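You operate a simulated robot arm through the tools that you are given. There is no shell and no other tool. Be economical: measure what you need, move in short steps, check, and stop when the job is done.

The job below is to be done with a simulated robot arm. You get a single attempt, and the scene is never put back.

JOB
Wind the labels back on to the blue spindle and put the empty core away.
Fine: the empty core goes on the free peg of the stand; the blue knob ends at BACK, the green knob at FREE.
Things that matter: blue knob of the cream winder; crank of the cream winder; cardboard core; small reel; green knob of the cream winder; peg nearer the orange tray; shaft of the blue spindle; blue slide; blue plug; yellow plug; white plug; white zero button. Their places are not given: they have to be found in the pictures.

Only the result counts: the job must be done as asked and must still hold three seconds after the hand-in. Knocking over, shifting, dropping, spilling or breaking anything else fails it.

ROBOT AND FRAMES
A 7-joint arm with a two-finger parallel gripper, fixed in place. Base frame: the origin is at the foot of the arm, x ahead of it, y to its left, z up; the work surface is at about z = 0. Lengths are in m, angles in degrees, forces in N, time in s.
With the tool pointing down near the work surface it reaches from about 0.22 to 0.58 m from the base axis. Its first joint turns from -66.0 to 66.0 degrees. Payload 2.5 kg.
The TCP is the grasp point between the finger pads, 0.023 m short of the fingertips. In the tool frame z runs along the fingers and y along their closing line. Largest opening 0.094 m; finger width 0.038, thickness 0.01; the body of the gripper, 0.054 by 0.096 m, starts 0.039 m behind the TCP.
Orientation is told as [roll, pitch, yaw] about the base's x, y, z axes, in that order, counted from this pose: with the fingers straight down and closing along the base's y, the tool's x points along the base's -x, its y along +y and its z along -z.

CONTROLS
- The arm moves only by the tool send_rows. Its arguments are lists of equal length, an entry for each row: "delta_pos": the shift along the tool's x, y, z in m, a list of three; "angular": the turn, a rotation vector about the tool's x, y, z in degrees, a list of three; "claw": the finger opening in m, from 0 to 0.094. In form: {"delta_pos": [[dx, dy, dz], ...], "angular": [[wx, wy, wz], ...], "claw": [claw, ...]}. A call has 1 to 10 rows; each row shifts and turns the commanded pose from where the row before left it, along the tool's axes as they then stand. A row lasts 0.2 s, in which the tool goes at most 0.05 m and 8.6 degrees; a call with a longer step from one row to the next is refused whole, and so is a gripper value outside its range. Where a pose cannot be reached the arm comes as near as it can. A force on the tool above 90 N (or 10 N above the force at the start of the call, whichever is more), or a blocked arm, ends the call early, and 0.2 s more pass. Each finger travels about 0.108 m/s and halts on what it meets, pressing with about 40 N; the grip force reading is that of the motor and also rises with nothing between the fingers. The clock runs only during rows and for 0.2 s after the last one: add rows that do not move to give the fingers time. It gives the time, the measured TCP pose, the force on the tool (base axes), the opening and the grip force at its end, in the units of the frame above (readings bear some noise), and new pictures: "pictures" is both (left out), scene, wrist or none.
- Cameras (640 x 400 px; columns grow to the right, rows downward): "scene" is fixed at [0.1221, -0.4003, 0.564]; the picture's right is [0.83, -0.56, 0.00], its down [-0.26, -0.39, -0.88] and it looks along [0.49, 0.73, -0.47] (base axes); focal length 322 px, centre (320, 200). "wrist" rides on the gripper at [-0.039, 0, -0.044] in the tool frame; the picture's right is [0.00, -1.00, 0.00], its down [0.97, 0.00, -0.24] and it looks along [0.24, 0.00, 0.97] (tool axes); focal length 218 px, centre (320, 200).
- locate(camera, pixels): for up to 12 pixels [column, row] of the newest picture of that camera ("zoom" is the newest enlarged one), the place [x, y, z] in the base frame of the surface seen there, good to about 0.002 m, but the place of the scene camera against the robot may be out by one fixed shift of up to 0.012 m in any direction. No time passes.
- enlarge(camera, box): a new picture of the part [left, top, right, bottom] of that camera's present view, enlarged. No time passes.
- close_job(): hands the job in; it is judged then, once.

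Work in short steps. Measure before you move; look again where a grasp or a placing could have gone wrong, and mend it. You have 80 turns and 120 pictures in all, those below and enlarged ones among them. Open the gripper and draw the arm clear of the work before you hand the job in, unless the task says otherwise; then end with one line.

The tools are called after "Call:" as a command line: name --argument value ..., lists and objects as JSON in quotes. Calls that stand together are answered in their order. send_rows: Moves the arm, as the interface text tells. Its arguments: {"type":"object","properties":{"delta_pos":{"type":"array"},"angular":{"type":"array"},"claw":{"type":"array"},"pictures":{"type":"string","enum":["both","scene","wrist","none"]}},"required":["delta_pos","angular","claw"]} The other tools are called the same way: locate (camera, pixels) gives the place of the surface under pixels of a picture; enlarge (camera, box) takes an enlarged picture of a part of a camera's view; close_job () hands the job in.

At the start:

```text
time: 0.0
tcp_pos: [0.3885, 0.0733, 0.3231]
orientation: [0.0, -0.1, 0.0]
ft_force: [0.4, 0.2, -0.2]
grip_width: 0.094
finger_force: 0.1
```

scene: 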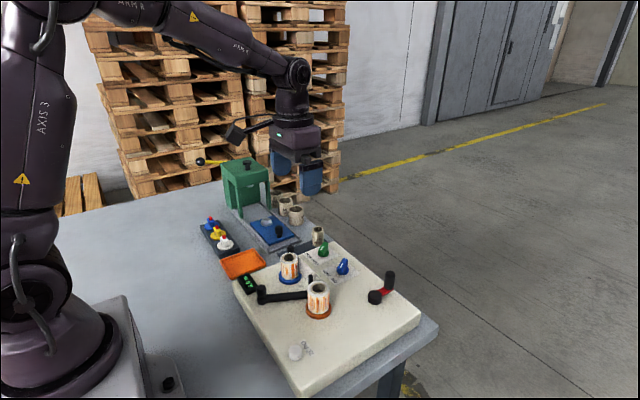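
wrist: 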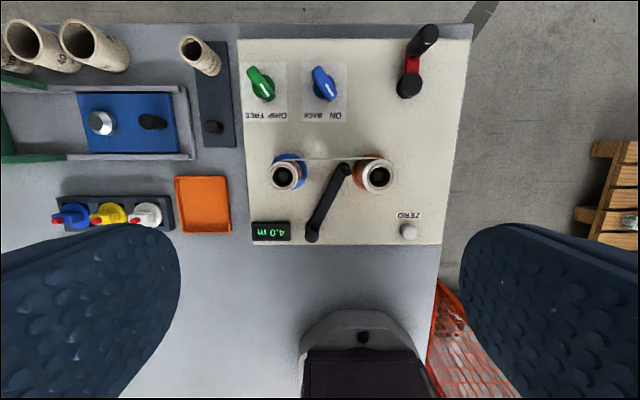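

I start by enlarging the winder and the stand in both views to read the labels.

Call:
enlarge --camera "wrist" --box '[230, 20, 480, 250]'

Call:
enlarge --camera "scene" --box '[220, 220, 430, 380]'

Call:
enlarge --camera "wrist" --box '[0, 10, 250, 240]'

Call:
locate --camera "wrist" --pixels '[[287, 176], [376, 177], [344, 168], [312, 236], [260, 84], [323, 84], [212, 128], [200, 55], [408, 231], [430, 35], [406, 86], [340, 210]]'

```text
1.74 times, centred on (355, 135) of wrist
```

zoom: 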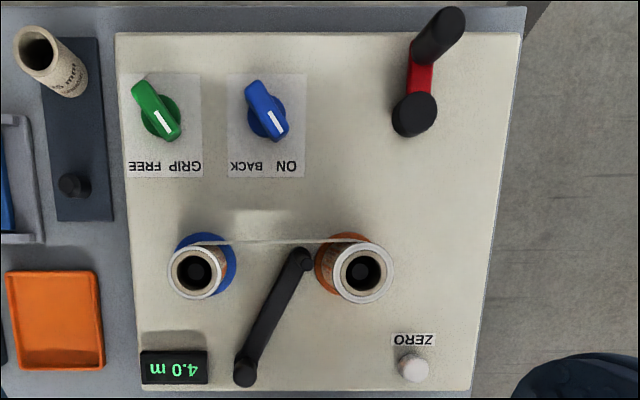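

```text
2.50 times, centred on (325, 300) of scene
```

zoom: 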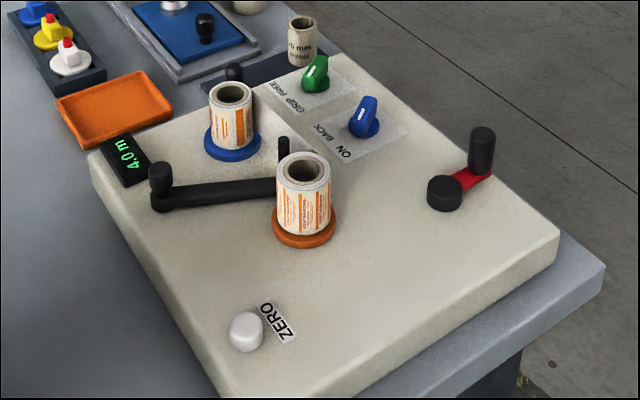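

```text
1.74 times, centred on (125, 125) of wrist
```

zoom: 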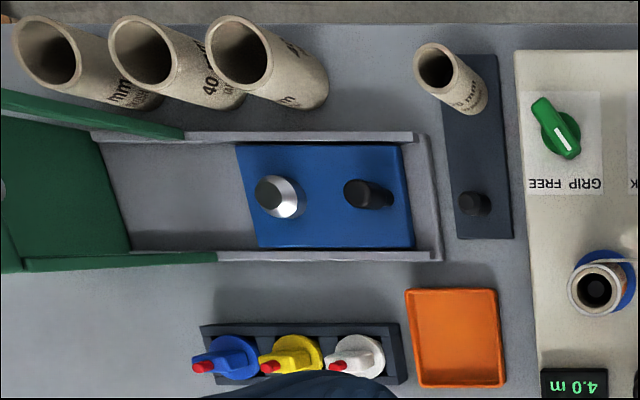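

```text
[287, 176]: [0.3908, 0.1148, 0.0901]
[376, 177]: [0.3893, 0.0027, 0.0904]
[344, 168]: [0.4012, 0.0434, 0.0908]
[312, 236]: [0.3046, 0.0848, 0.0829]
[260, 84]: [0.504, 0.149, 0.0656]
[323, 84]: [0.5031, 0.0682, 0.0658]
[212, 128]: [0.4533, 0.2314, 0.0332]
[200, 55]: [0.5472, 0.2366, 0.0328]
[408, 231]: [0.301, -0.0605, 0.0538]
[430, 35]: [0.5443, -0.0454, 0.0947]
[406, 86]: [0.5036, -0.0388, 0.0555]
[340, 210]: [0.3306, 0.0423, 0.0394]
```

The red‑armed crank has its hub at about (0.504,-0.039), the knob marks point to GRIP and ON, and the stand's free peg is at (0.453,0.231). I move closer over the knobs and crank to measure them.

Call:
send_rows --delta_pos '[[-0.02, -0.01, 0.018], [-0.03, -0.012, 0.018], [-0.03, -0.012, 0.018], [-0.02, -0.009, 0.018]]' --angular '[[0, 0, 0], [0, 0, 0], [0, 0, 0], [0, 0, 0]]' --claw '[0.05, 0.05, 0.05, 0.05]' --pictures "wrist"

```text
time: 1.0
tcp_pos: [0.4892, 0.0303, 0.2488]
orientation: [0.1, 0.0, 0.0]
ft_force: [-0.1, -0.8, 0.1]
grip_width: 0.05
finger_force: 0.1
```

wrist: 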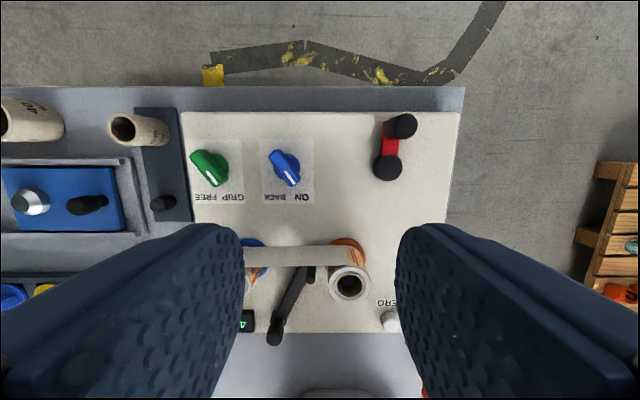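

Call:
enlarge --camera "wrist" --box '[180, 100, 440, 262]'

Call:
locate --camera "wrist" --pixels '[[275, 153], [298, 184], [285, 167], [196, 154], [223, 183], [209, 167], [402, 126], [387, 168], [387, 150], [430, 160], [163, 202], [349, 285]]'

```text
2.46 times, centred on (310, 181) of wrist
```

zoom: 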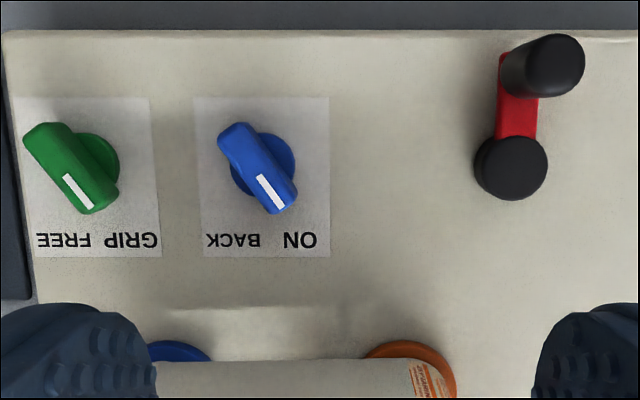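

```text
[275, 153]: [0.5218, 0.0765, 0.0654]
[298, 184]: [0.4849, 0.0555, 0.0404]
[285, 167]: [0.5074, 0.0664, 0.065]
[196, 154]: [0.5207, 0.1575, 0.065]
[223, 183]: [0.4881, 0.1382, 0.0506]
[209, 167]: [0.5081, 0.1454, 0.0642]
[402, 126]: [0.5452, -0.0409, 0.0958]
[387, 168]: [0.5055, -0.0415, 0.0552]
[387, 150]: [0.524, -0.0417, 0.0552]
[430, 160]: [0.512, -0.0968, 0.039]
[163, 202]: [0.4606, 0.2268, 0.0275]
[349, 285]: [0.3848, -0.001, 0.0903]
```

I refine the knob bar ends, hub and handle on the zoomed picture.

Call:
locate --camera "zoom" --pixels '[[236, 128], [276, 208], [228, 148], [290, 185], [562, 62], [578, 50], [525, 65], [513, 166], [40, 130], [93, 208], [513, 118], [258, 166]]'

```text
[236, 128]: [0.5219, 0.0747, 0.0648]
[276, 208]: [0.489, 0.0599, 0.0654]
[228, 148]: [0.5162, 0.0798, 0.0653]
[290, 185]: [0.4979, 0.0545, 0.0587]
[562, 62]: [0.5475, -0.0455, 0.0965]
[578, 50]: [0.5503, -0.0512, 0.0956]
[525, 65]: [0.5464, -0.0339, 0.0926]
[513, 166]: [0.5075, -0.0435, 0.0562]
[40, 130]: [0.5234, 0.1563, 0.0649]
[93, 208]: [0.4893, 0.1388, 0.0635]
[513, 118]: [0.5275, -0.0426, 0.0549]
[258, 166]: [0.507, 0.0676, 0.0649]
```

Blue knob centre is about (0.506,0.0675), bar at yaw ≈30°. I move over it, turn to yaw 30 and go down.

Call:
send_rows --delta_pos '[[-0.0082, 0.0186, 0.03], [-0.0082, 0.0186, 0.04], [0, 0, 0.04], [0, 0, 0.02], [0, 0, 0], [0, 0, 0], [0, 0, 0], [0, 0, 0.025], [0, 0, 0.026], [0, 0, 0]]' --angular '[[0, 0, 0], [0, 0, 0], [0, 0, 0], [0, 0, -7.5], [0, 0, -7.5], [0, 0, -7.5], [0, 0, -7.5], [0, 0, 0], [0, 0, 0], [0, 0, 0]]' --claw '[0.05, 0.05, 0.05, 0.05, 0.05, 0.05, 0.05, 0.05, 0.05, 0.05]' --pictures "both"

```text
time: 3.2
tcp_pos: [0.5052, 0.0667, 0.0684]
orientation: [-0.1, 0.0, 30.0]
ft_force: [0.4, 0.4, -0.8]
grip_width: 0.0499
finger_force: 0.1
```

scene: 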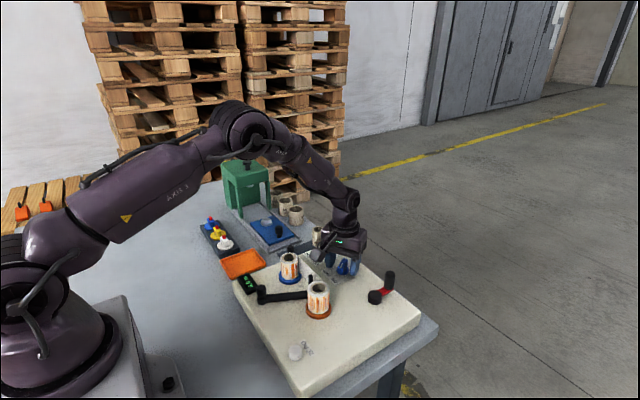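
wrist: 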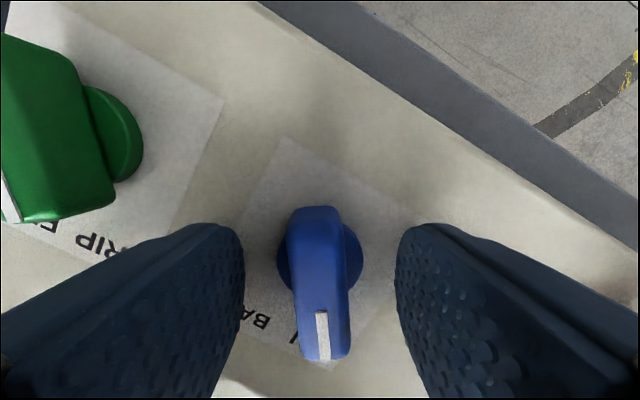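

The bar sits between the fingers and is nearly aligned. I close and turn 60° towards BACK (clockwise seen from above).

Call:
send_rows --delta_pos '[[0, 0, 0], [0, 0, 0], [0, 0, 0], [0, 0, 0], [0, 0, 0], [0, 0, 0], [0, 0, 0], [0, 0, 0], [0, 0, 0], [0, 0, 0]]' --angular '[[0, 0, 0], [0, 0, 0], [0, 0, 8.5], [0, 0, 8.5], [0, 0, 8.5], [0, 0, 8.5], [0, 0, 8.5], [0, 0, 8.5], [0, 0, 8.5], [0, 0, 0.5]]' --claw '[0.01, 0.01, 0.01, 0.01, 0.01, 0.01, 0.01, 0.01, 0.01, 0.01]' --pictures "wrist"

```text
time: 5.4
tcp_pos: [0.5034, 0.0695, 0.0686]
orientation: [0.0, -0.1, -30.2]
ft_force: [12.1, 2.9, -24.2]
grip_width: 0.0282
finger_force: 45.6
```

wrist: 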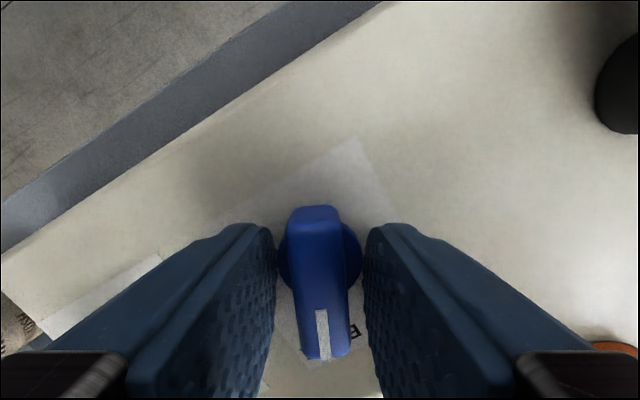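

The knob followed. I open, rise, and look at where the mark points.

Call:
send_rows --delta_pos '[[0, 0, 0], [0, 0, 0], [0, 0, -0.04], [0, 0, -0.04], [0, 0, -0.04], [0, 0, -0.03]]' --angular '[[0, 0, 0], [0, 0, 0], [0, 0, -7.5], [0, 0, -7.5], [0, 0, -7.5], [0, 0, -7.5]]' --claw '[0.05, 0.05, 0.05, 0.05, 0.05, 0.05]' --pictures "wrist"

Call:
enlarge --camera "wrist" --box '[180, 100, 480, 287]'

```text
time: 6.8
tcp_pos: [0.505, 0.068, 0.2199]
orientation: [0.1, 0.0, 0.1]
ft_force: [0.0, -0.6, -0.7]
grip_width: 0.0502
finger_force: 0.0
```

wrist: 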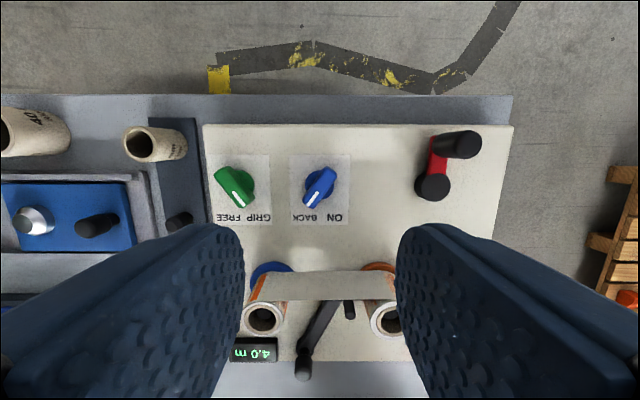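

```text
2.13 times, centred on (330, 194) of wrist
```

zoom: 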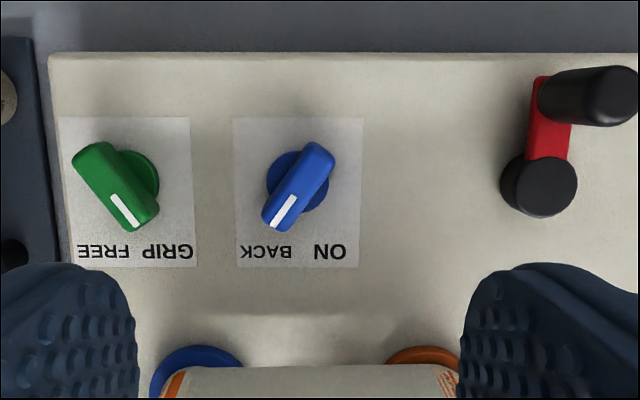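

Blue knob is at BACK. Next I move over the crank to fix hub and handle places.

Call:
send_rows --delta_pos '[[0, -0.04, 0], [0, -0.04, 0], [0, -0.03, 0]]' --angular '[[0, 0, 0], [0, 0, 0], [0, 0, 0]]' --claw '[0.05, 0.05, 0.05]' --pictures "wrist"

Call:
enlarge --camera "wrist" --box '[240, 100, 400, 200]'

```text
time: 7.6
tcp_pos: [0.5031, -0.0423, 0.2205]
orientation: [0.0, 0.0, 0.0]
ft_force: [0.7, 0.9, -0.2]
grip_width: 0.0499
finger_force: 0.1
```

wrist: 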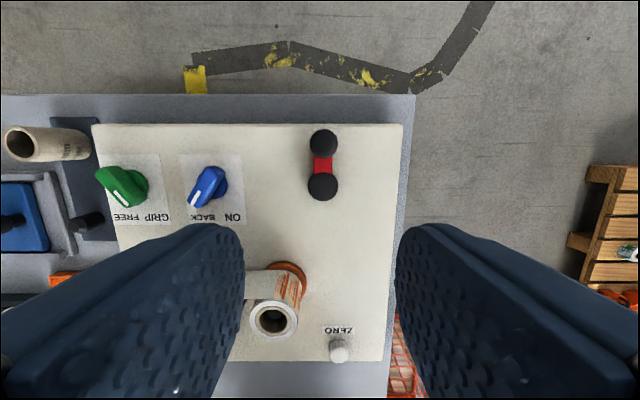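

```text
4.00 times, centred on (320, 150) of wrist
```

zoom: 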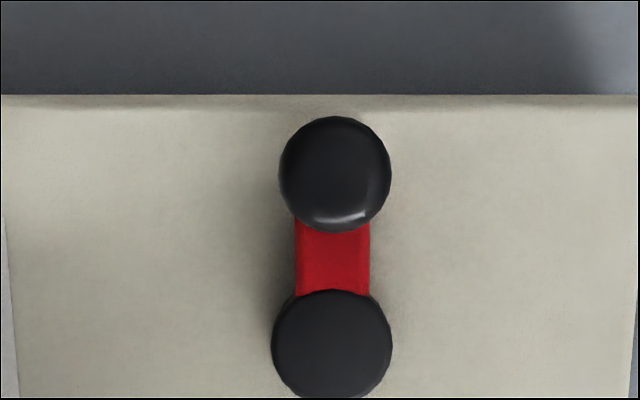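

Call:
locate --camera "zoom" --pixels '[[335, 170], [285, 170], [387, 170], [335, 120], [335, 215], [332, 343], [277, 343], [388, 343], [332, 295], [332, 392], [332, 260]]'

```text
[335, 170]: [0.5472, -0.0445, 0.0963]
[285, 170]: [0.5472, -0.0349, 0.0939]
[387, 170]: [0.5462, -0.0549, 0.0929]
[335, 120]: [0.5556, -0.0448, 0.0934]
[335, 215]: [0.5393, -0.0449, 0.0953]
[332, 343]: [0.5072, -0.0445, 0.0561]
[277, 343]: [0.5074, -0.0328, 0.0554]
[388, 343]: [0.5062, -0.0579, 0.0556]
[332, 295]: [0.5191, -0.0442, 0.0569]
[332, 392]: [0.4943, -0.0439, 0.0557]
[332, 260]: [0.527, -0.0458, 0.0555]
```

Hub is at (0.507,-0.0447), handle at (0.5475,-0.0447), top z≈0.096, radius 0.0405. I go down on the handle and grip it.

Call:
send_rows --delta_pos '[[-0.0444, -0.0024, 0], [0, 0, 0.04], [0, 0, 0.04], [0, 0, 0.03], [0, 0, 0.0245], [0, 0, 0], [0, 0, 0], [0, 0, 0]]' --angular '[[0, 0, 0], [0, 0, 0], [0, 0, 0], [0, 0, 0], [0, 0, 0], [0, 0, 0], [0, 0, 0], [0, 0, 0]]' --claw '[0.05, 0.05, 0.05, 0.05, 0.05, 0.01, 0.01, 0.01]' --pictures "both"

```text
time: 9.4
tcp_pos: [0.5505, -0.0446, 0.0851]
orientation: [0.0, 0.0, 0.0]
ft_force: [4.1, 0.2, -3.2]
grip_width: 0.0215
finger_force: 44.9
```

scene: 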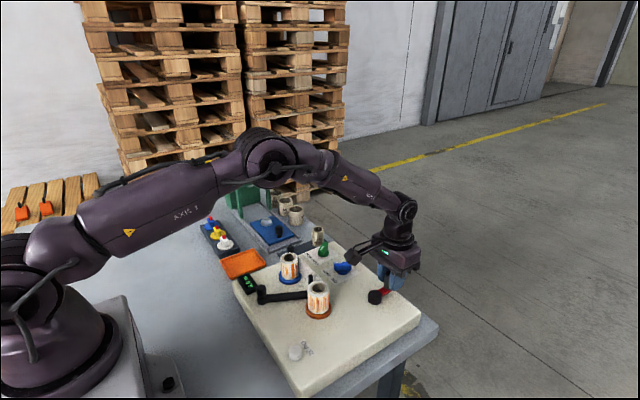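
wrist: 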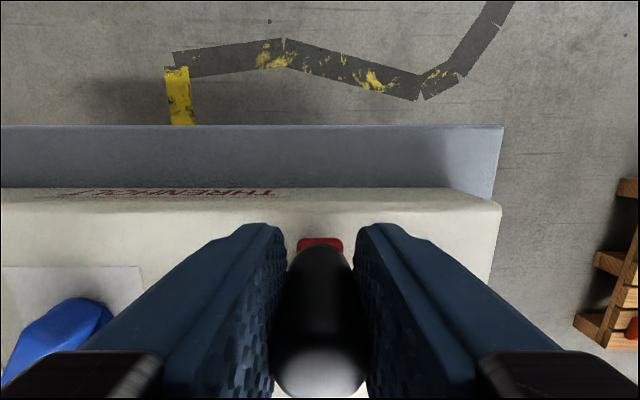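

The handle is gripped (opening 0.0215). I turn a quarter counterclockwise and check the display; I also look at the print on the front edge.

Call:
enlarge --camera "wrist" --box '[40, 170, 300, 220]'

Call:
send_rows --delta_pos '[[0.0014, 0.0105, 0], [0.004, 0.0098, 0], [0.0065, 0.0084, 0], [0.0084, 0.0065, 0], [0.0098, 0.004, 0], [0.0105, 0.0014, 0]]' --angular '[[0, 0, 0], [0, 0, 0], [0, 0, 0], [0, 0, 0], [0, 0, 0], [0, 0, 0]]' --claw '[0.01, 0.01, 0.01, 0.01, 0.01, 0.01]' --pictures "scene"

Call:
enlarge --camera "scene" --box '[220, 230, 420, 355]'

```text
2.46 times, centred on (170, 195) of wrist
```

zoom: 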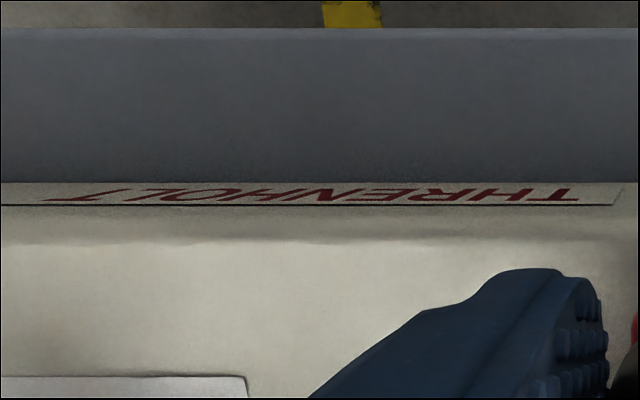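

```text
time: 10.8
tcp_pos: [0.5083, -0.0045, 0.0861]
orientation: [-0.2, 0.0, -0.2]
ft_force: [1.1, -6.2, -9.2]
grip_width: 0.0216
finger_force: 44.9
```

scene: 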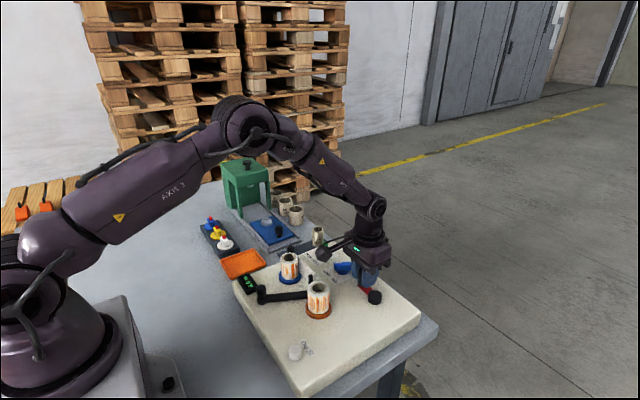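

```text
3.20 times, centred on (320, 292) of scene
```

zoom: 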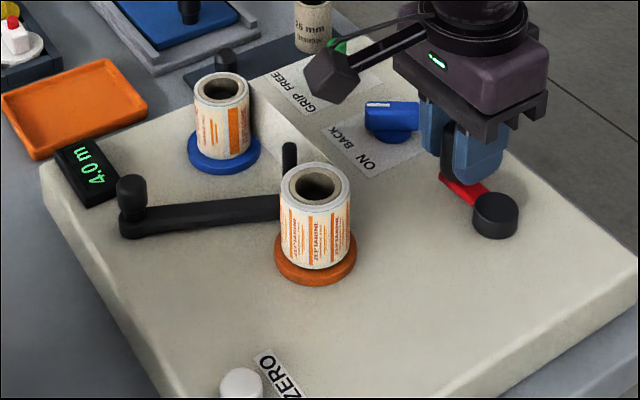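

The crank followed the hand to 90°, display still 4.0 m. I go on another quarter and compare.

Call:
send_rows --delta_pos '[[0.0105, -0.0014, 0], [0.0098, -0.004, 0], [0.0084, -0.0065, 0], [0.0065, -0.0084, 0], [0.004, -0.0098, 0], [0.0014, -0.0105, 0]]' --angular '[[0, 0, 0], [0, 0, 0], [0, 0, 0], [0, 0, 0], [0, 0, 0], [0, 0, 0]]' --claw '[0.01, 0.01, 0.01, 0.01, 0.01, 0.01]' --pictures "scene"

Call:
enlarge --camera "scene" --box '[220, 230, 420, 355]'

```text
time: 12.2
tcp_pos: [0.4699, -0.0427, 0.0851]
orientation: [0.3, -0.3, 0.2]
ft_force: [19.0, -0.3, -23.1]
grip_width: 0.0214
finger_force: 45.1
```

scene: 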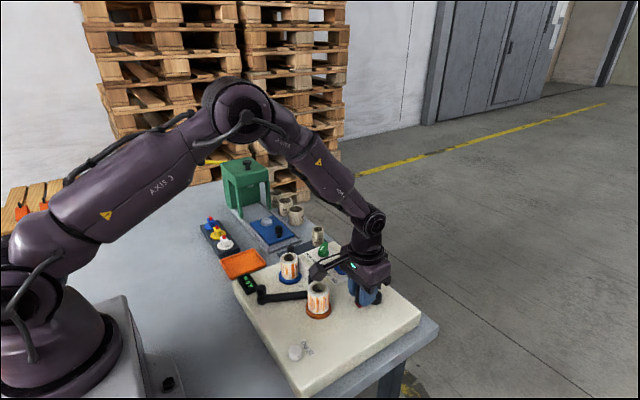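

```text
3.20 times, centred on (320, 292) of scene
```

zoom: 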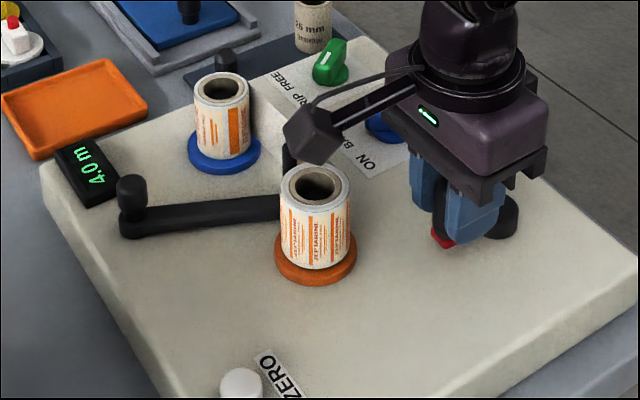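

Neither the reels nor the display moved in this sense, so I try the other sense (clockwise), going back over the same half circle.

Call:
send_rows --delta_pos '[[-0.0024, 0.0137, 0], [-0.007, 0.012, 0], [-0.0106, 0.0089, 0], [-0.0131, 0.0048, 0], [-0.0138, 0, 0], [-0.0131, -0.0048, 0], [-0.0106, -0.0089, 0], [-0.007, -0.012, 0], [-0.0024, -0.0137, 0]]' --angular '[[0, 0, 0], [0, 0, 0], [0, 0, 0], [0, 0, 0], [0, 0, 0], [0, 0, 0], [0, 0, 0], [0, 0, 0], [0, 0, 0]]' --claw '[0.01, 0.01, 0.01, 0.01, 0.01, 0.01, 0.01, 0.01, 0.01]' --pictures "scene"

Call:
enlarge --camera "scene" --box '[220, 230, 420, 355]'

```text
time: 14.2
tcp_pos: [0.549, -0.0451, 0.0852]
orientation: [-0.2, -0.3, 0.0]
ft_force: [5.8, 0.7, -5.2]
grip_width: 0.0213
finger_force: 45.0
```

scene: 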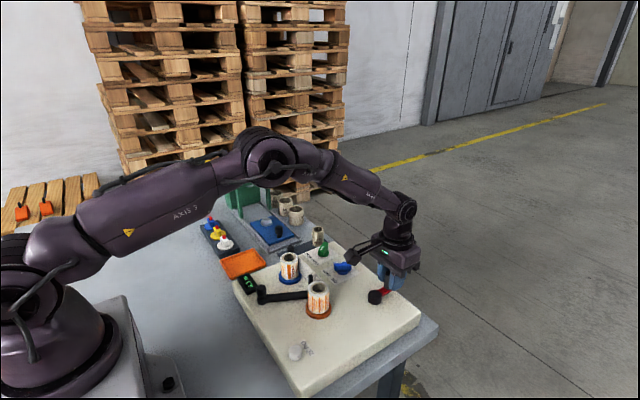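

```text
3.20 times, centred on (320, 292) of scene
```

zoom: 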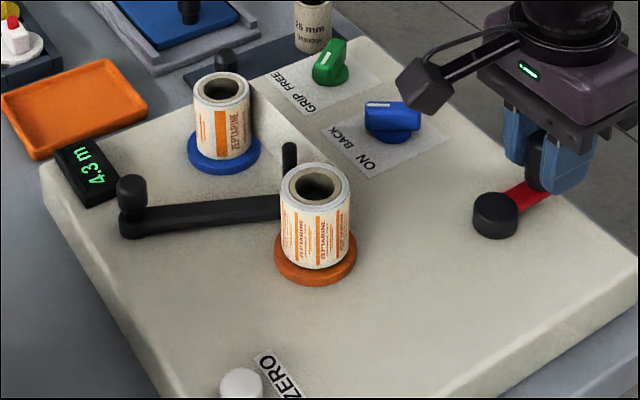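

Clockwise drives it: the display went to 4.3 m. To see which way the reels turn, I turn the crank just 8° more and compare the print.

Call:
send_rows --delta_pos '[[0.0004, -0.0056, 0], [0, 0, 0]]' --angular '[[0, 0, 0], [0, 0, 0]]' --claw '[0.01, 0.01]' --pictures "scene"

Call:
enlarge --camera "scene" --box '[220, 230, 420, 355]'

```text
time: 14.8
tcp_pos: [0.5473, -0.0511, 0.0856]
orientation: [-0.1, -0.3, -0.1]
ft_force: [20.7, -3.6, -8.5]
grip_width: 0.0214
finger_force: 45.3
```

scene: 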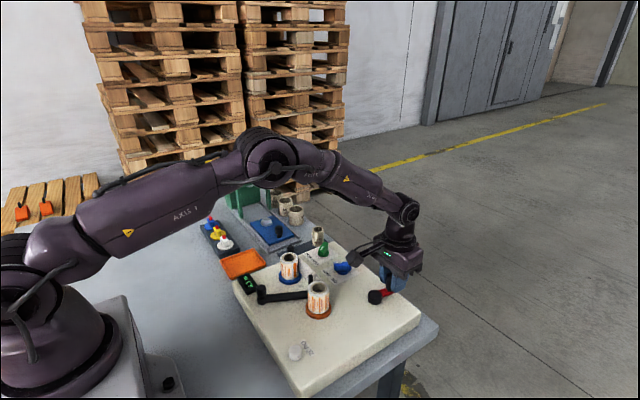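

```text
3.20 times, centred on (320, 292) of scene
```

zoom: 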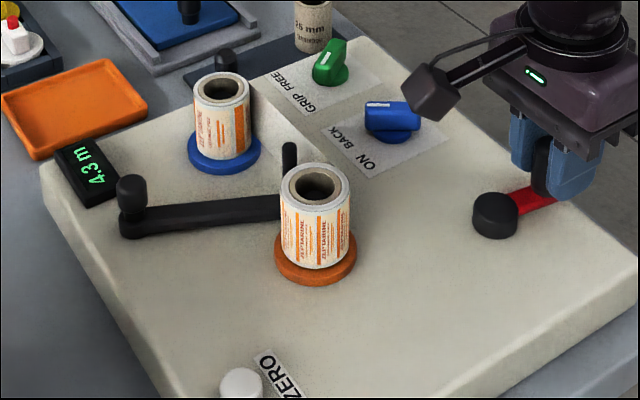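

I compare at higher magnification: one view now, then another small step of about 5°.

Call:
enlarge --camera "scene" --box '[270, 245, 340, 325]'

Call:
send_rows --delta_pos '[[0.0006, -0.0034, 0], [0, 0, 0]]' --angular '[[0, 0, 0], [0, 0, 0]]' --claw '[0.01, 0.01]' --pictures "none"

Call:
enlarge --camera "scene" --box '[270, 245, 340, 325]'

```text
5.00 times, centred on (305, 285) of scene
```

zoom: 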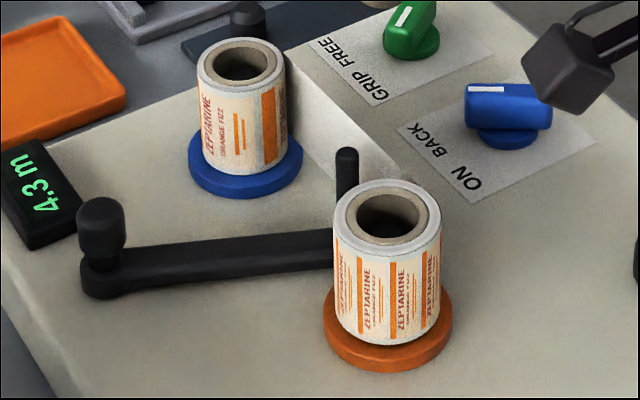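

```text
time: 15.4
tcp_pos: [0.5478, -0.0544, 0.085]
orientation: [-0.1, -0.3, 0.1]
ft_force: [22.5, -5.9, -8.7]
grip_width: 0.0217
finger_force: 45.0
```

```text
5.00 times, centred on (305, 285) of scene
```

zoom: 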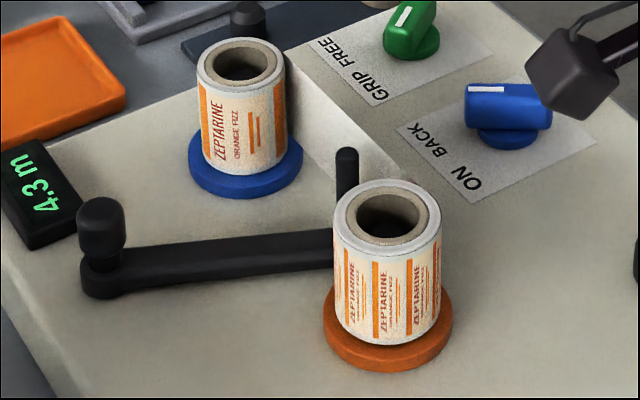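

The blue reel's print moves to the right with each small step (text 208→218), meaning counter‑clockwise, which pulls the tape from orange on to blue. I make a full clockwise turn as a ten‑sided path with the hub corrected to (0.5095,-0.0447).

Call:
send_rows --delta_pos '[[0.0045, -0.015, 0], [0.0206, -0.015, 0], [0.0254, 0, 0], [0.0206, 0.015, 0], [0.0079, 0.0242, 0], [-0.0079, 0.0242, 0], [-0.0206, 0.015, 0], [-0.0254, 0, 0], [-0.0206, -0.015, 0], [-0.0079, -0.0242, 0]]' --angular '[[0, 0, 0], [0, 0, 0], [0, 0, 0], [0, 0, 0], [0, 0, 0], [0, 0, 0], [0, 0, 0], [0, 0, 0], [0, 0, 0], [0, 0, 0]]' --claw '[0.01, 0.01, 0.01, 0.01, 0.01, 0.01, 0.01, 0.01, 0.01, 0.01]' --pictures "none"

Call:
enlarge --camera "scene" --box '[270, 245, 340, 325]'

```text
time: 17.6
tcp_pos: [0.5496, -0.0434, 0.0843]
orientation: [0.1, 0.6, 0.0]
ft_force: [-30.9, -1.0, 20.8]
grip_width: 0.0214
finger_force: 44.9
```

```text
5.00 times, centred on (305, 285) of scene
```

zoom: 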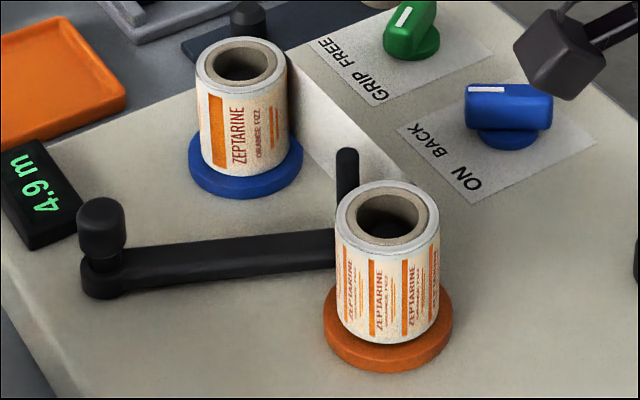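

Display 4.9 m; the blue reel grew and the orange one shrank, so the direction is right. I go on with full turns.

Call:
send_rows --delta_pos '[[0.0087, -0.0242, 0], [0.0206, -0.015, 0], [0.0254, 0, 0], [0.0206, 0.015, 0], [0.0079, 0.0242, 0], [-0.0079, 0.0242, 0], [-0.0206, 0.015, 0], [-0.0254, 0, 0], [-0.0206, -0.015, 0], [-0.0079, -0.0242, 0]]' --angular '[[0, 0, 0], [0, 0, 0], [0, 0, 0], [0, 0, 0], [0, 0, 0], [0, 0, 0], [0, 0, 0], [0, 0, 0], [0, 0, 0], [0, 0, 0]]' --claw '[0.01, 0.01, 0.01, 0.01, 0.01, 0.01, 0.01, 0.01, 0.01, 0.01]' --pictures "none"

Call:
send_rows --delta_pos '[[0.0079, -0.0242, 0], [0.0206, -0.015, 0], [0.0254, 0, 0], [0.0206, 0.015, 0], [0.0079, 0.0242, 0], [-0.0079, 0.0242, 0], [-0.0206, 0.015, 0], [-0.0254, 0, 0], [-0.0206, -0.015, 0], [-0.0079, -0.0242, 0]]' --angular '[[0, 0, 0], [0, 0, 0], [0, 0, 0], [0, 0, 0], [0, 0, 0], [0, 0, 0], [0, 0, 0], [0, 0, 0], [0, 0, 0], [0, 0, 0]]' --claw '[0.01, 0.01, 0.01, 0.01, 0.01, 0.01, 0.01, 0.01, 0.01, 0.01]' --pictures "none"

Call:
enlarge --camera "scene" --box '[270, 245, 340, 325]'

```text
time: 19.8
tcp_pos: [0.5491, -0.0454, 0.0838]
orientation: [0.0, 0.0, 0.0]
ft_force: [-12.2, -0.5, 4.7]
grip_width: 0.0212
finger_force: 44.8
```

```text
time: 22.0
tcp_pos: [0.5487, -0.0429, 0.085]
orientation: [0.2, 0.3, 0.0]
ft_force: [-20.1, -0.2, 19.4]
grip_width: 0.0214
finger_force: 45.2
```

```text
5.00 times, centred on (305, 285) of scene
```

zoom: 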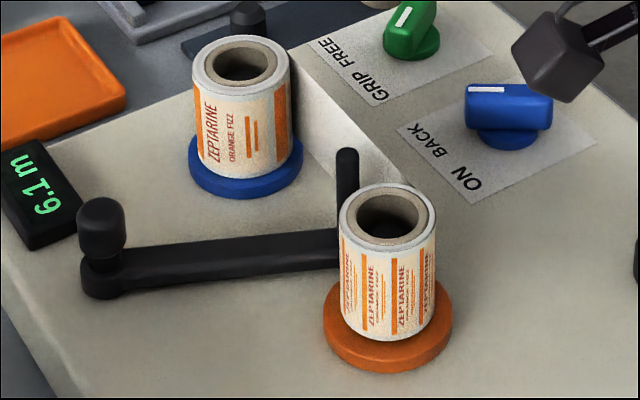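

6.1 m, orange down to a thin layer. Two more turns.

Call:
send_rows --delta_pos '[[0.0079, -0.0242, 0], [0.0206, -0.015, 0], [0.0254, 0, 0], [0.0206, 0.015, 0], [0.0079, 0.0242, 0], [-0.0079, 0.0242, 0], [-0.0206, 0.015, 0], [-0.0254, 0, 0], [-0.0206, -0.015, 0], [-0.0079, -0.0242, 0]]' --angular '[[0, 0, 0], [0, 0, 0], [0, 0, 0], [0, 0, 0], [0, 0, 0], [0, 0, 0], [0, 0, 0], [0, 0, 0], [0, 0, 0], [0, 0, 0]]' --claw '[0.01, 0.01, 0.01, 0.01, 0.01, 0.01, 0.01, 0.01, 0.01, 0.01]' --pictures "none"

Call:
send_rows --delta_pos '[[0.0079, -0.0242, 0], [0.0206, -0.015, 0], [0.0254, 0, 0], [0.0206, 0.015, 0], [0.0079, 0.0242, 0], [-0.0079, 0.0242, 0], [-0.0206, 0.015, 0], [-0.0254, 0, 0], [-0.0206, -0.015, 0], [-0.0079, -0.0242, 0]]' --angular '[[0, 0, 0], [0, 0, 0], [0, 0, 0], [0, 0, 0], [0, 0, 0], [0, 0, 0], [0, 0, 0], [0, 0, 0], [0, 0, 0], [0, 0, 0]]' --claw '[0.01, 0.01, 0.01, 0.01, 0.01, 0.01, 0.01, 0.01, 0.01, 0.01]' --pictures "none"

Call:
enlarge --camera "scene" --box '[270, 245, 340, 325]'

```text
time: 24.2
tcp_pos: [0.5487, -0.0445, 0.0842]
orientation: [0.2, 0.4, 0.1]
ft_force: [-21.9, 0.6, 15.0]
grip_width: 0.0216
finger_force: 44.6
```

```text
time: 26.4
tcp_pos: [0.5485, -0.0455, 0.084]
orientation: [0.1, 0.1, 0.0]
ft_force: [-9.8, 0.6, 4.7]
grip_width: 0.0213
finger_force: 44.7
```

```text
5.00 times, centred on (305, 285) of scene
```

zoom: 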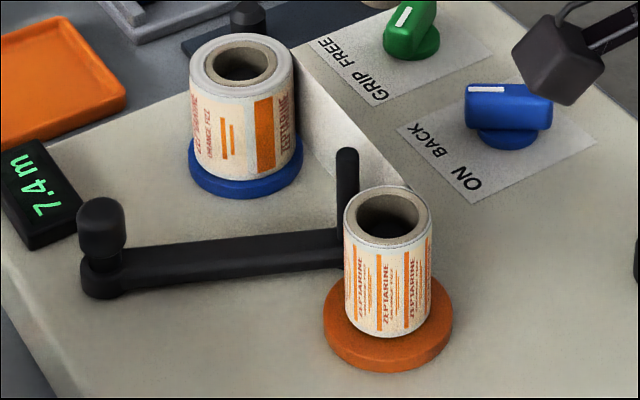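

7.4 m; orange is almost bare. I do one more turn and look.

Call:
send_rows --delta_pos '[[0.0079, -0.0242, 0], [0.0206, -0.015, 0], [0.0254, 0, 0], [0.0206, 0.015, 0], [0.0079, 0.0242, 0], [-0.0079, 0.0242, 0], [-0.0206, 0.015, 0], [-0.0254, 0, 0], [-0.0206, -0.015, 0], [-0.0079, -0.0242, 0]]' --angular '[[0, 0, 0], [0, 0, 0], [0, 0, 0], [0, 0, 0], [0, 0, 0], [0, 0, 0], [0, 0, 0], [0, 0, 0], [0, 0, 0], [0, 0, 0]]' --claw '[0.01, 0.01, 0.01, 0.01, 0.01, 0.01, 0.01, 0.01, 0.01, 0.01]' --pictures "none"

Call:
enlarge --camera "scene" --box '[270, 245, 340, 325]'

```text
time: 28.6
tcp_pos: [0.5487, -0.0439, 0.0855]
orientation: [0.2, 0.5, 0.0]
ft_force: [-27.2, 0.5, 13.2]
grip_width: 0.0215
finger_force: 45.0
```

```text
5.00 times, centred on (305, 285) of scene
```

zoom: 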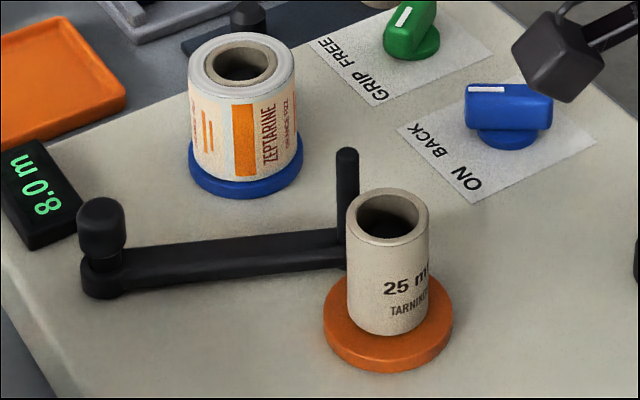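

The orange core is bare (8.0 m) and the tape has gone on to blue. I release the handle, rise and go over the green knob with yaw 30.

Call:
send_rows --delta_pos '[[0, 0, 0], [0, 0, 0], [0, 0, -0.04], [0, 0, -0.04], [0.014, 0.048, 0], [0.014, 0.048, 0], [0.014, 0.048, 0], [0, 0.0485, 0]]' --angular '[[0, 0, 0], [0, 0, 0], [0, 0, 0], [0, 0, 0], [0, 0, 0], [0, 0, 0], [0, 0, 0], [0, 0, 0]]' --claw '[0.05, 0.05, 0.05, 0.05, 0.05, 0.05, 0.05, 0.05]' --pictures "none"

Call:
send_rows --delta_pos '[[0, 0, 0], [0, 0, 0], [0, 0, 0.02], [0, 0, 0.02], [0, 0, 0.03], [0, 0, 0.027], [0, 0, 0]]' --angular '[[0, 0, -7.5], [0, 0, -7.5], [0, 0, -7.5], [0, 0, -7.5], [0, 0, 0], [0, 0, 0], [0, 0, 0]]' --claw '[0.05, 0.05, 0.05, 0.05, 0.05, 0.05, 0.05]' --pictures "wrist"

```text
time: 30.4
tcp_pos: [0.5078, 0.149, 0.1642]
orientation: [0.0, 0.0, -0.1]
ft_force: [-0.6, -0.9, 0.8]
grip_width: 0.05
finger_force: 0.1
```

```text
time: 32.0
tcp_pos: [0.5072, 0.1481, 0.0688]
orientation: [0.0, 0.0, 30.1]
ft_force: [-0.4, 0.1, -0.8]
grip_width: 0.0499
finger_force: 0.1
```

wrist: 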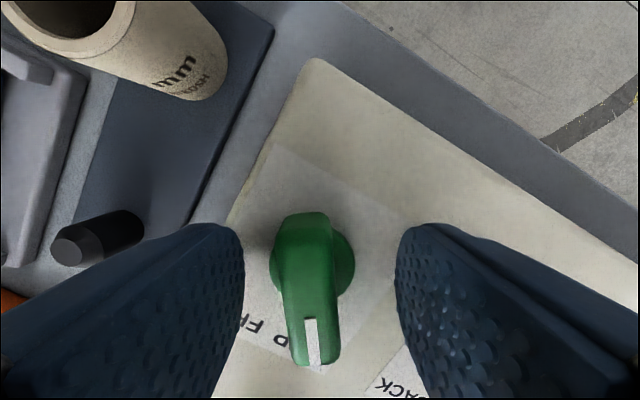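

The green knob is centred between the fingers; I close and turn 60° towards FREE, then release, rise and look.

Call:
send_rows --delta_pos '[[0, 0, 0], [0, 0, 0], [0, 0, 0], [0, 0, 0], [0, 0, 0], [0, 0, 0], [0, 0, 0], [0, 0, 0], [0, 0, 0], [0, 0, 0]]' --angular '[[0, 0, 0], [0, 0, 0], [0, 0, 8.5], [0, 0, 8.5], [0, 0, 8.5], [0, 0, 8.5], [0, 0, 8.5], [0, 0, 8.5], [0, 0, 8.5], [0, 0, 0.5]]' --claw '[0.01, 0.01, 0.01, 0.01, 0.01, 0.01, 0.01, 0.01, 0.01, 0.01]' --pictures "none"

Call:
send_rows --delta_pos '[[0, 0, 0], [0, 0, 0], [0, 0, -0.04], [0, 0, -0.04], [0, 0, -0.04], [0, 0, -0.04]]' --angular '[[0, 0, 0], [0, 0, 0], [0, 0, -7.5], [0, 0, -7.5], [0, 0, -7.5], [0, 0, -7.5]]' --claw '[0.05, 0.05, 0.05, 0.05, 0.05, 0.05]' --pictures "wrist"

Call:
enlarge --camera "wrist" --box '[170, 100, 470, 287]'

```text
time: 34.2
tcp_pos: [0.5071, 0.1488, 0.0672]
orientation: [-0.2, 0.3, -30.2]
ft_force: [-26.3, 10.4, 23.0]
grip_width: 0.0284
finger_force: 44.7
```

```text
time: 35.6
tcp_pos: [0.5092, 0.1482, 0.2281]
orientation: [0.0, -0.1, 0.1]
ft_force: [0.5, 0.1, -0.4]
grip_width: 0.0498
finger_force: 0.0
```

wrist: 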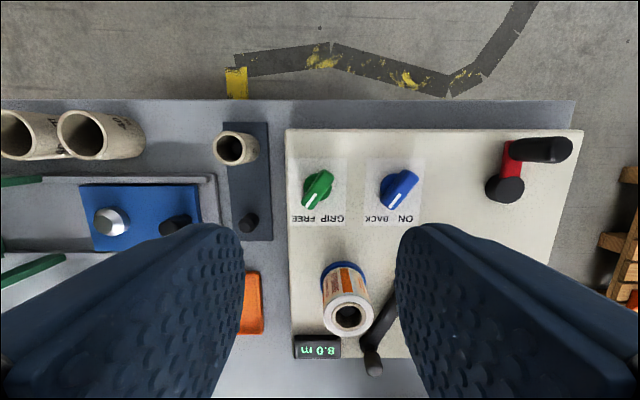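

```text
2.13 times, centred on (320, 194) of wrist
```

zoom: 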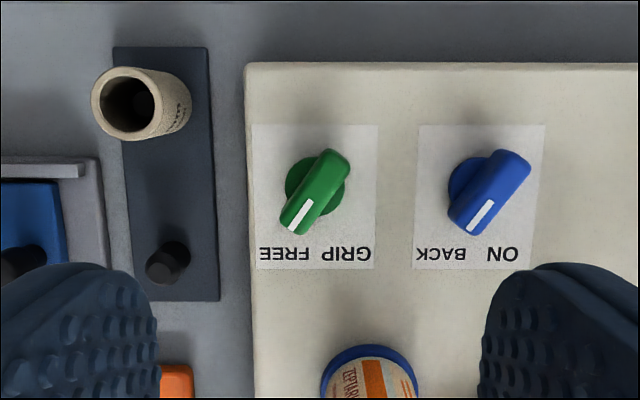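

Both knobs are set. I measure the free peg and stored core, then move over the orange spindle's core.

Call:
locate --camera "zoom" --pixels '[[177, 254], [168, 260], [160, 268], [150, 262], [127, 107], [100, 105], [150, 90], [208, 295], [132, 295]]'

Call:
send_rows --delta_pos '[[0.03, -0.03, 0], [0.03, -0.04, 0], [0.03, -0.04, 0], [0.01, -0.035, 0]]' --angular '[[0, 0, 0], [0, 0, 0], [0, 0, 0], [0, 0, 0]]' --claw '[0.094, 0.094, 0.094, 0.094]' --pictures "both"

```text
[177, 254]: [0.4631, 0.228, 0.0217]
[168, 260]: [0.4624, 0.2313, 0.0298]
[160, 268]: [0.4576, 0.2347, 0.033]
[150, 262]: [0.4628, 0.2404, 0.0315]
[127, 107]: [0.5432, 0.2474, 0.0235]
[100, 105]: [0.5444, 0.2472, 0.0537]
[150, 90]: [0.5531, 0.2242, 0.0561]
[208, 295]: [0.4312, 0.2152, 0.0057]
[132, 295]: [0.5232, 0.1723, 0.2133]
```

```text
time: 36.6
tcp_pos: [0.4078, 0.0035, 0.228]
orientation: [0.0, 0.0, 0.0]
ft_force: [0.5, -0.6, 0.9]
grip_width: 0.0939
finger_force: 0.1
```

scene: 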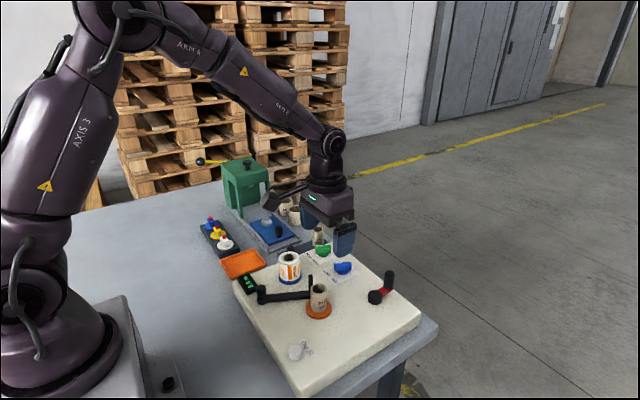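
wrist: 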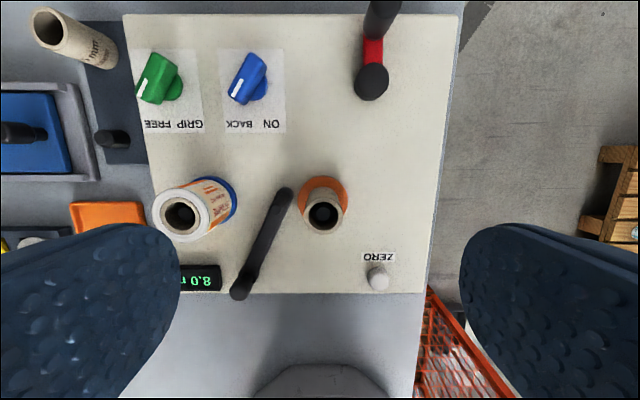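

The bare core is at pixel (324,215) with the pin of the black arm close by at (288,193). I zoom in to measure the core's rim and height.

Call:
enlarge --camera "wrist" --box '[260, 160, 388, 240]'

Call:
locate --camera "zoom" --pixels '[[320, 365], [320, 210], [238, 275], [400, 275], [320, 265], [320, 130], [320, 90], [120, 150], [232, 220], [405, 220]]'

```text
5.00 times, centred on (324, 200) of wrist
```

zoom: 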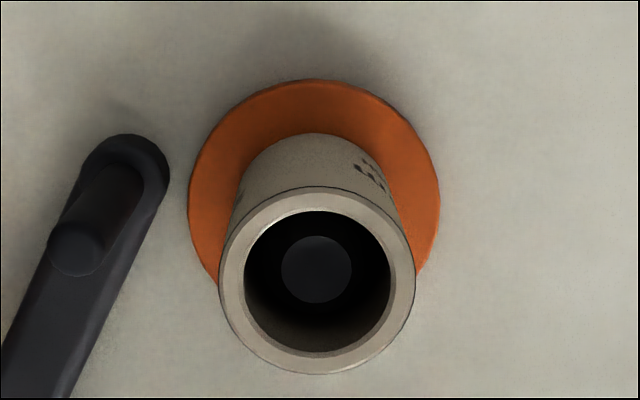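

```text
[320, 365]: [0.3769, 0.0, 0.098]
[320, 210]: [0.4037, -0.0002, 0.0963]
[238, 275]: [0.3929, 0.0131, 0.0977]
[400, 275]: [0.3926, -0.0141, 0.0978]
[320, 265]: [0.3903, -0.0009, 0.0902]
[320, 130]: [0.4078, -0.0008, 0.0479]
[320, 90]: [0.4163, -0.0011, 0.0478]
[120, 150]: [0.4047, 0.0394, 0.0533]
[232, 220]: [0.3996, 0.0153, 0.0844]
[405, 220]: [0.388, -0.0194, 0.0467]
```

Core rim centre ≈(0.392,0.000), top z 0.098, bottom 0.048, diameter ≈0.032. I turn the hand to yaw 90 (fingers closing along x, clear of the pin), then come down.

Call:
send_rows --delta_pos '[[0.016, -0.0035, 0], [0, 0, 0], [0, 0, 0], [0, 0, 0], [0, 0, 0], [0, 0, 0], [0, 0, 0], [0, 0, 0], [0, 0, 0], [0, 0, 0]]' --angular '[[0, 0, 0], [0, 0, -8.5], [0, 0, -8.5], [0, 0, -8.5], [0, 0, -8.5], [0, 0, -8.5], [0, 0, -8.5], [0, 0, -8.5], [0, 0, -8.5], [0, 0, -8.5]]' --claw '[0.06, 0.06, 0.06, 0.06, 0.06, 0.06, 0.06, 0.06, 0.06, 0.06]' --pictures "none"

Call:
send_rows --delta_pos '[[0, 0, 0], [0, 0, 0], [0, 0, 0.04], [0, 0, 0.03], [0, 0, 0]]' --angular '[[0, 0, -8.5], [0, 0, -5], [0, 0, 0], [0, 0, 0], [0, 0, 0]]' --claw '[0.06, 0.06, 0.06, 0.06, 0.06]' --pictures "both"

```text
time: 38.8
tcp_pos: [0.3923, -0.0004, 0.2277]
orientation: [0.0, 0.0, 76.7]
ft_force: [1.2, -0.4, 0.0]
grip_width: 0.0599
finger_force: 0.1
```

```text
time: 40.0
tcp_pos: [0.3924, -0.0002, 0.1584]
orientation: [0.1, 0.0, 90.0]
ft_force: [0.0, 0.3, -0.3]
grip_width: 0.0599
finger_force: 0.0
```

scene: 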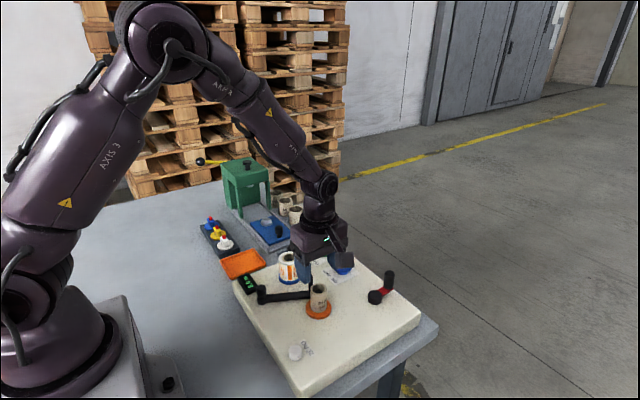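
wrist: 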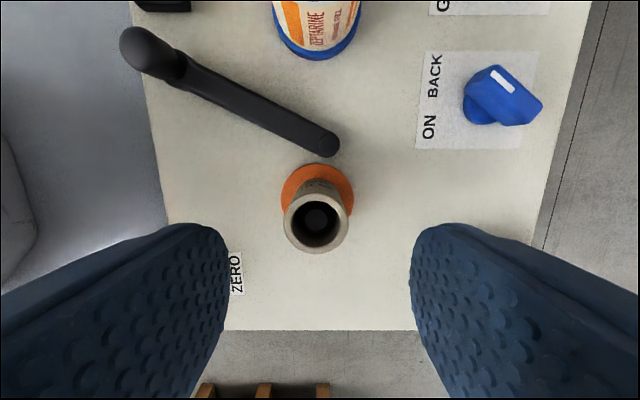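

The core is centred between the fingers (x≈317 px). I go down to z 0.090 and close.

Call:
send_rows --delta_pos '[[0, 0, 0.03], [0, 0, 0.025], [0, 0, 0.0135], [0, 0, 0], [0, 0, 0], [0, 0, 0], [0, 0, 0]]' --angular '[[0, 0, 0], [0, 0, 0], [0, 0, 0], [0, 0, 0], [0, 0, 0], [0, 0, 0], [0, 0, 0]]' --claw '[0.06, 0.06, 0.06, 0.06, 0.025, 0.025, 0.025]' --pictures "wrist"

```text
time: 41.6
tcp_pos: [0.3915, -0.001, 0.0906]
orientation: [0.0, 0.0, 89.9]
ft_force: [0.8, 0.8, 0.2]
grip_width: 0.0312
finger_force: 39.8
```

wrist: 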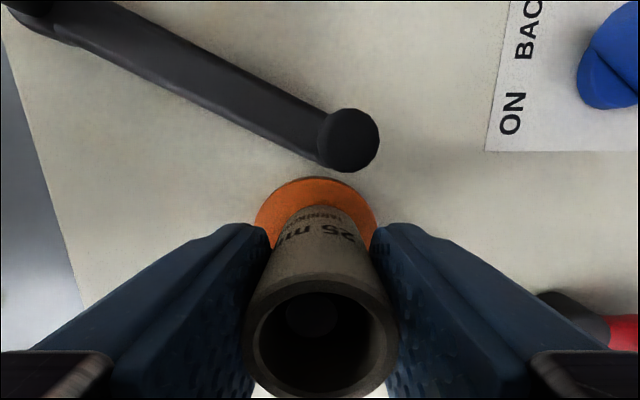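

Gripped (0.031). I measure the core's offset in the hand and lift gently straight up.

Call:
locate --camera "wrist" --pixels '[[250, 340], [394, 340], [322, 282], [322, 394], [316, 262]]'

Call:
send_rows --delta_pos '[[0, 0, -0.01], [0, 0, -0.015], [0, 0, -0.025], [0, 0, -0.03], [0, 0, -0.03]]' --angular '[[0, 0, 0], [0, 0, 0], [0, 0, 0], [0, 0, 0], [0, 0, 0]]' --claw '[0.025, 0.025, 0.025, 0.025, 0.025]' --pictures "both"

```text
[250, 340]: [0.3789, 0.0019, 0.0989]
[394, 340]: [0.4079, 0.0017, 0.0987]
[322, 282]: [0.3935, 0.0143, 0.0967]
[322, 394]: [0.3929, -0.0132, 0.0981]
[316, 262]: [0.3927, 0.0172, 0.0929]
```

```text
time: 42.8
tcp_pos: [0.3914, -0.0002, 0.199]
orientation: [0.0, 0.0, 89.9]
ft_force: [0.0, 0.3, -0.3]
grip_width: 0.0308
finger_force: 39.6
```

scene: 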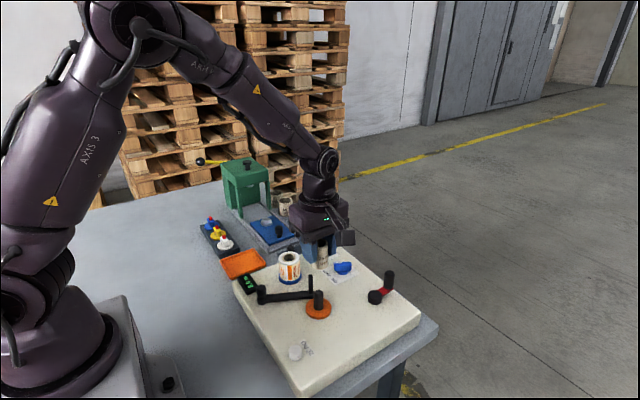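
wrist: 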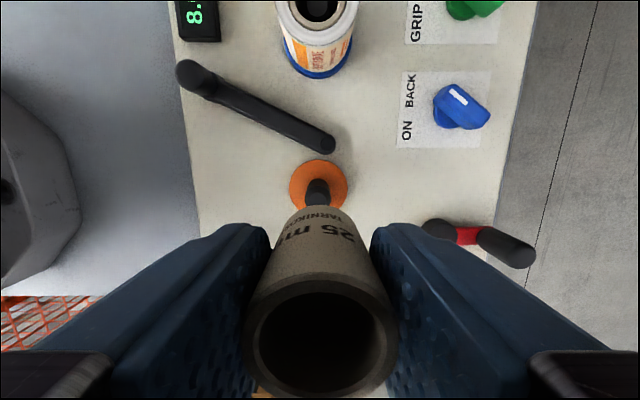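

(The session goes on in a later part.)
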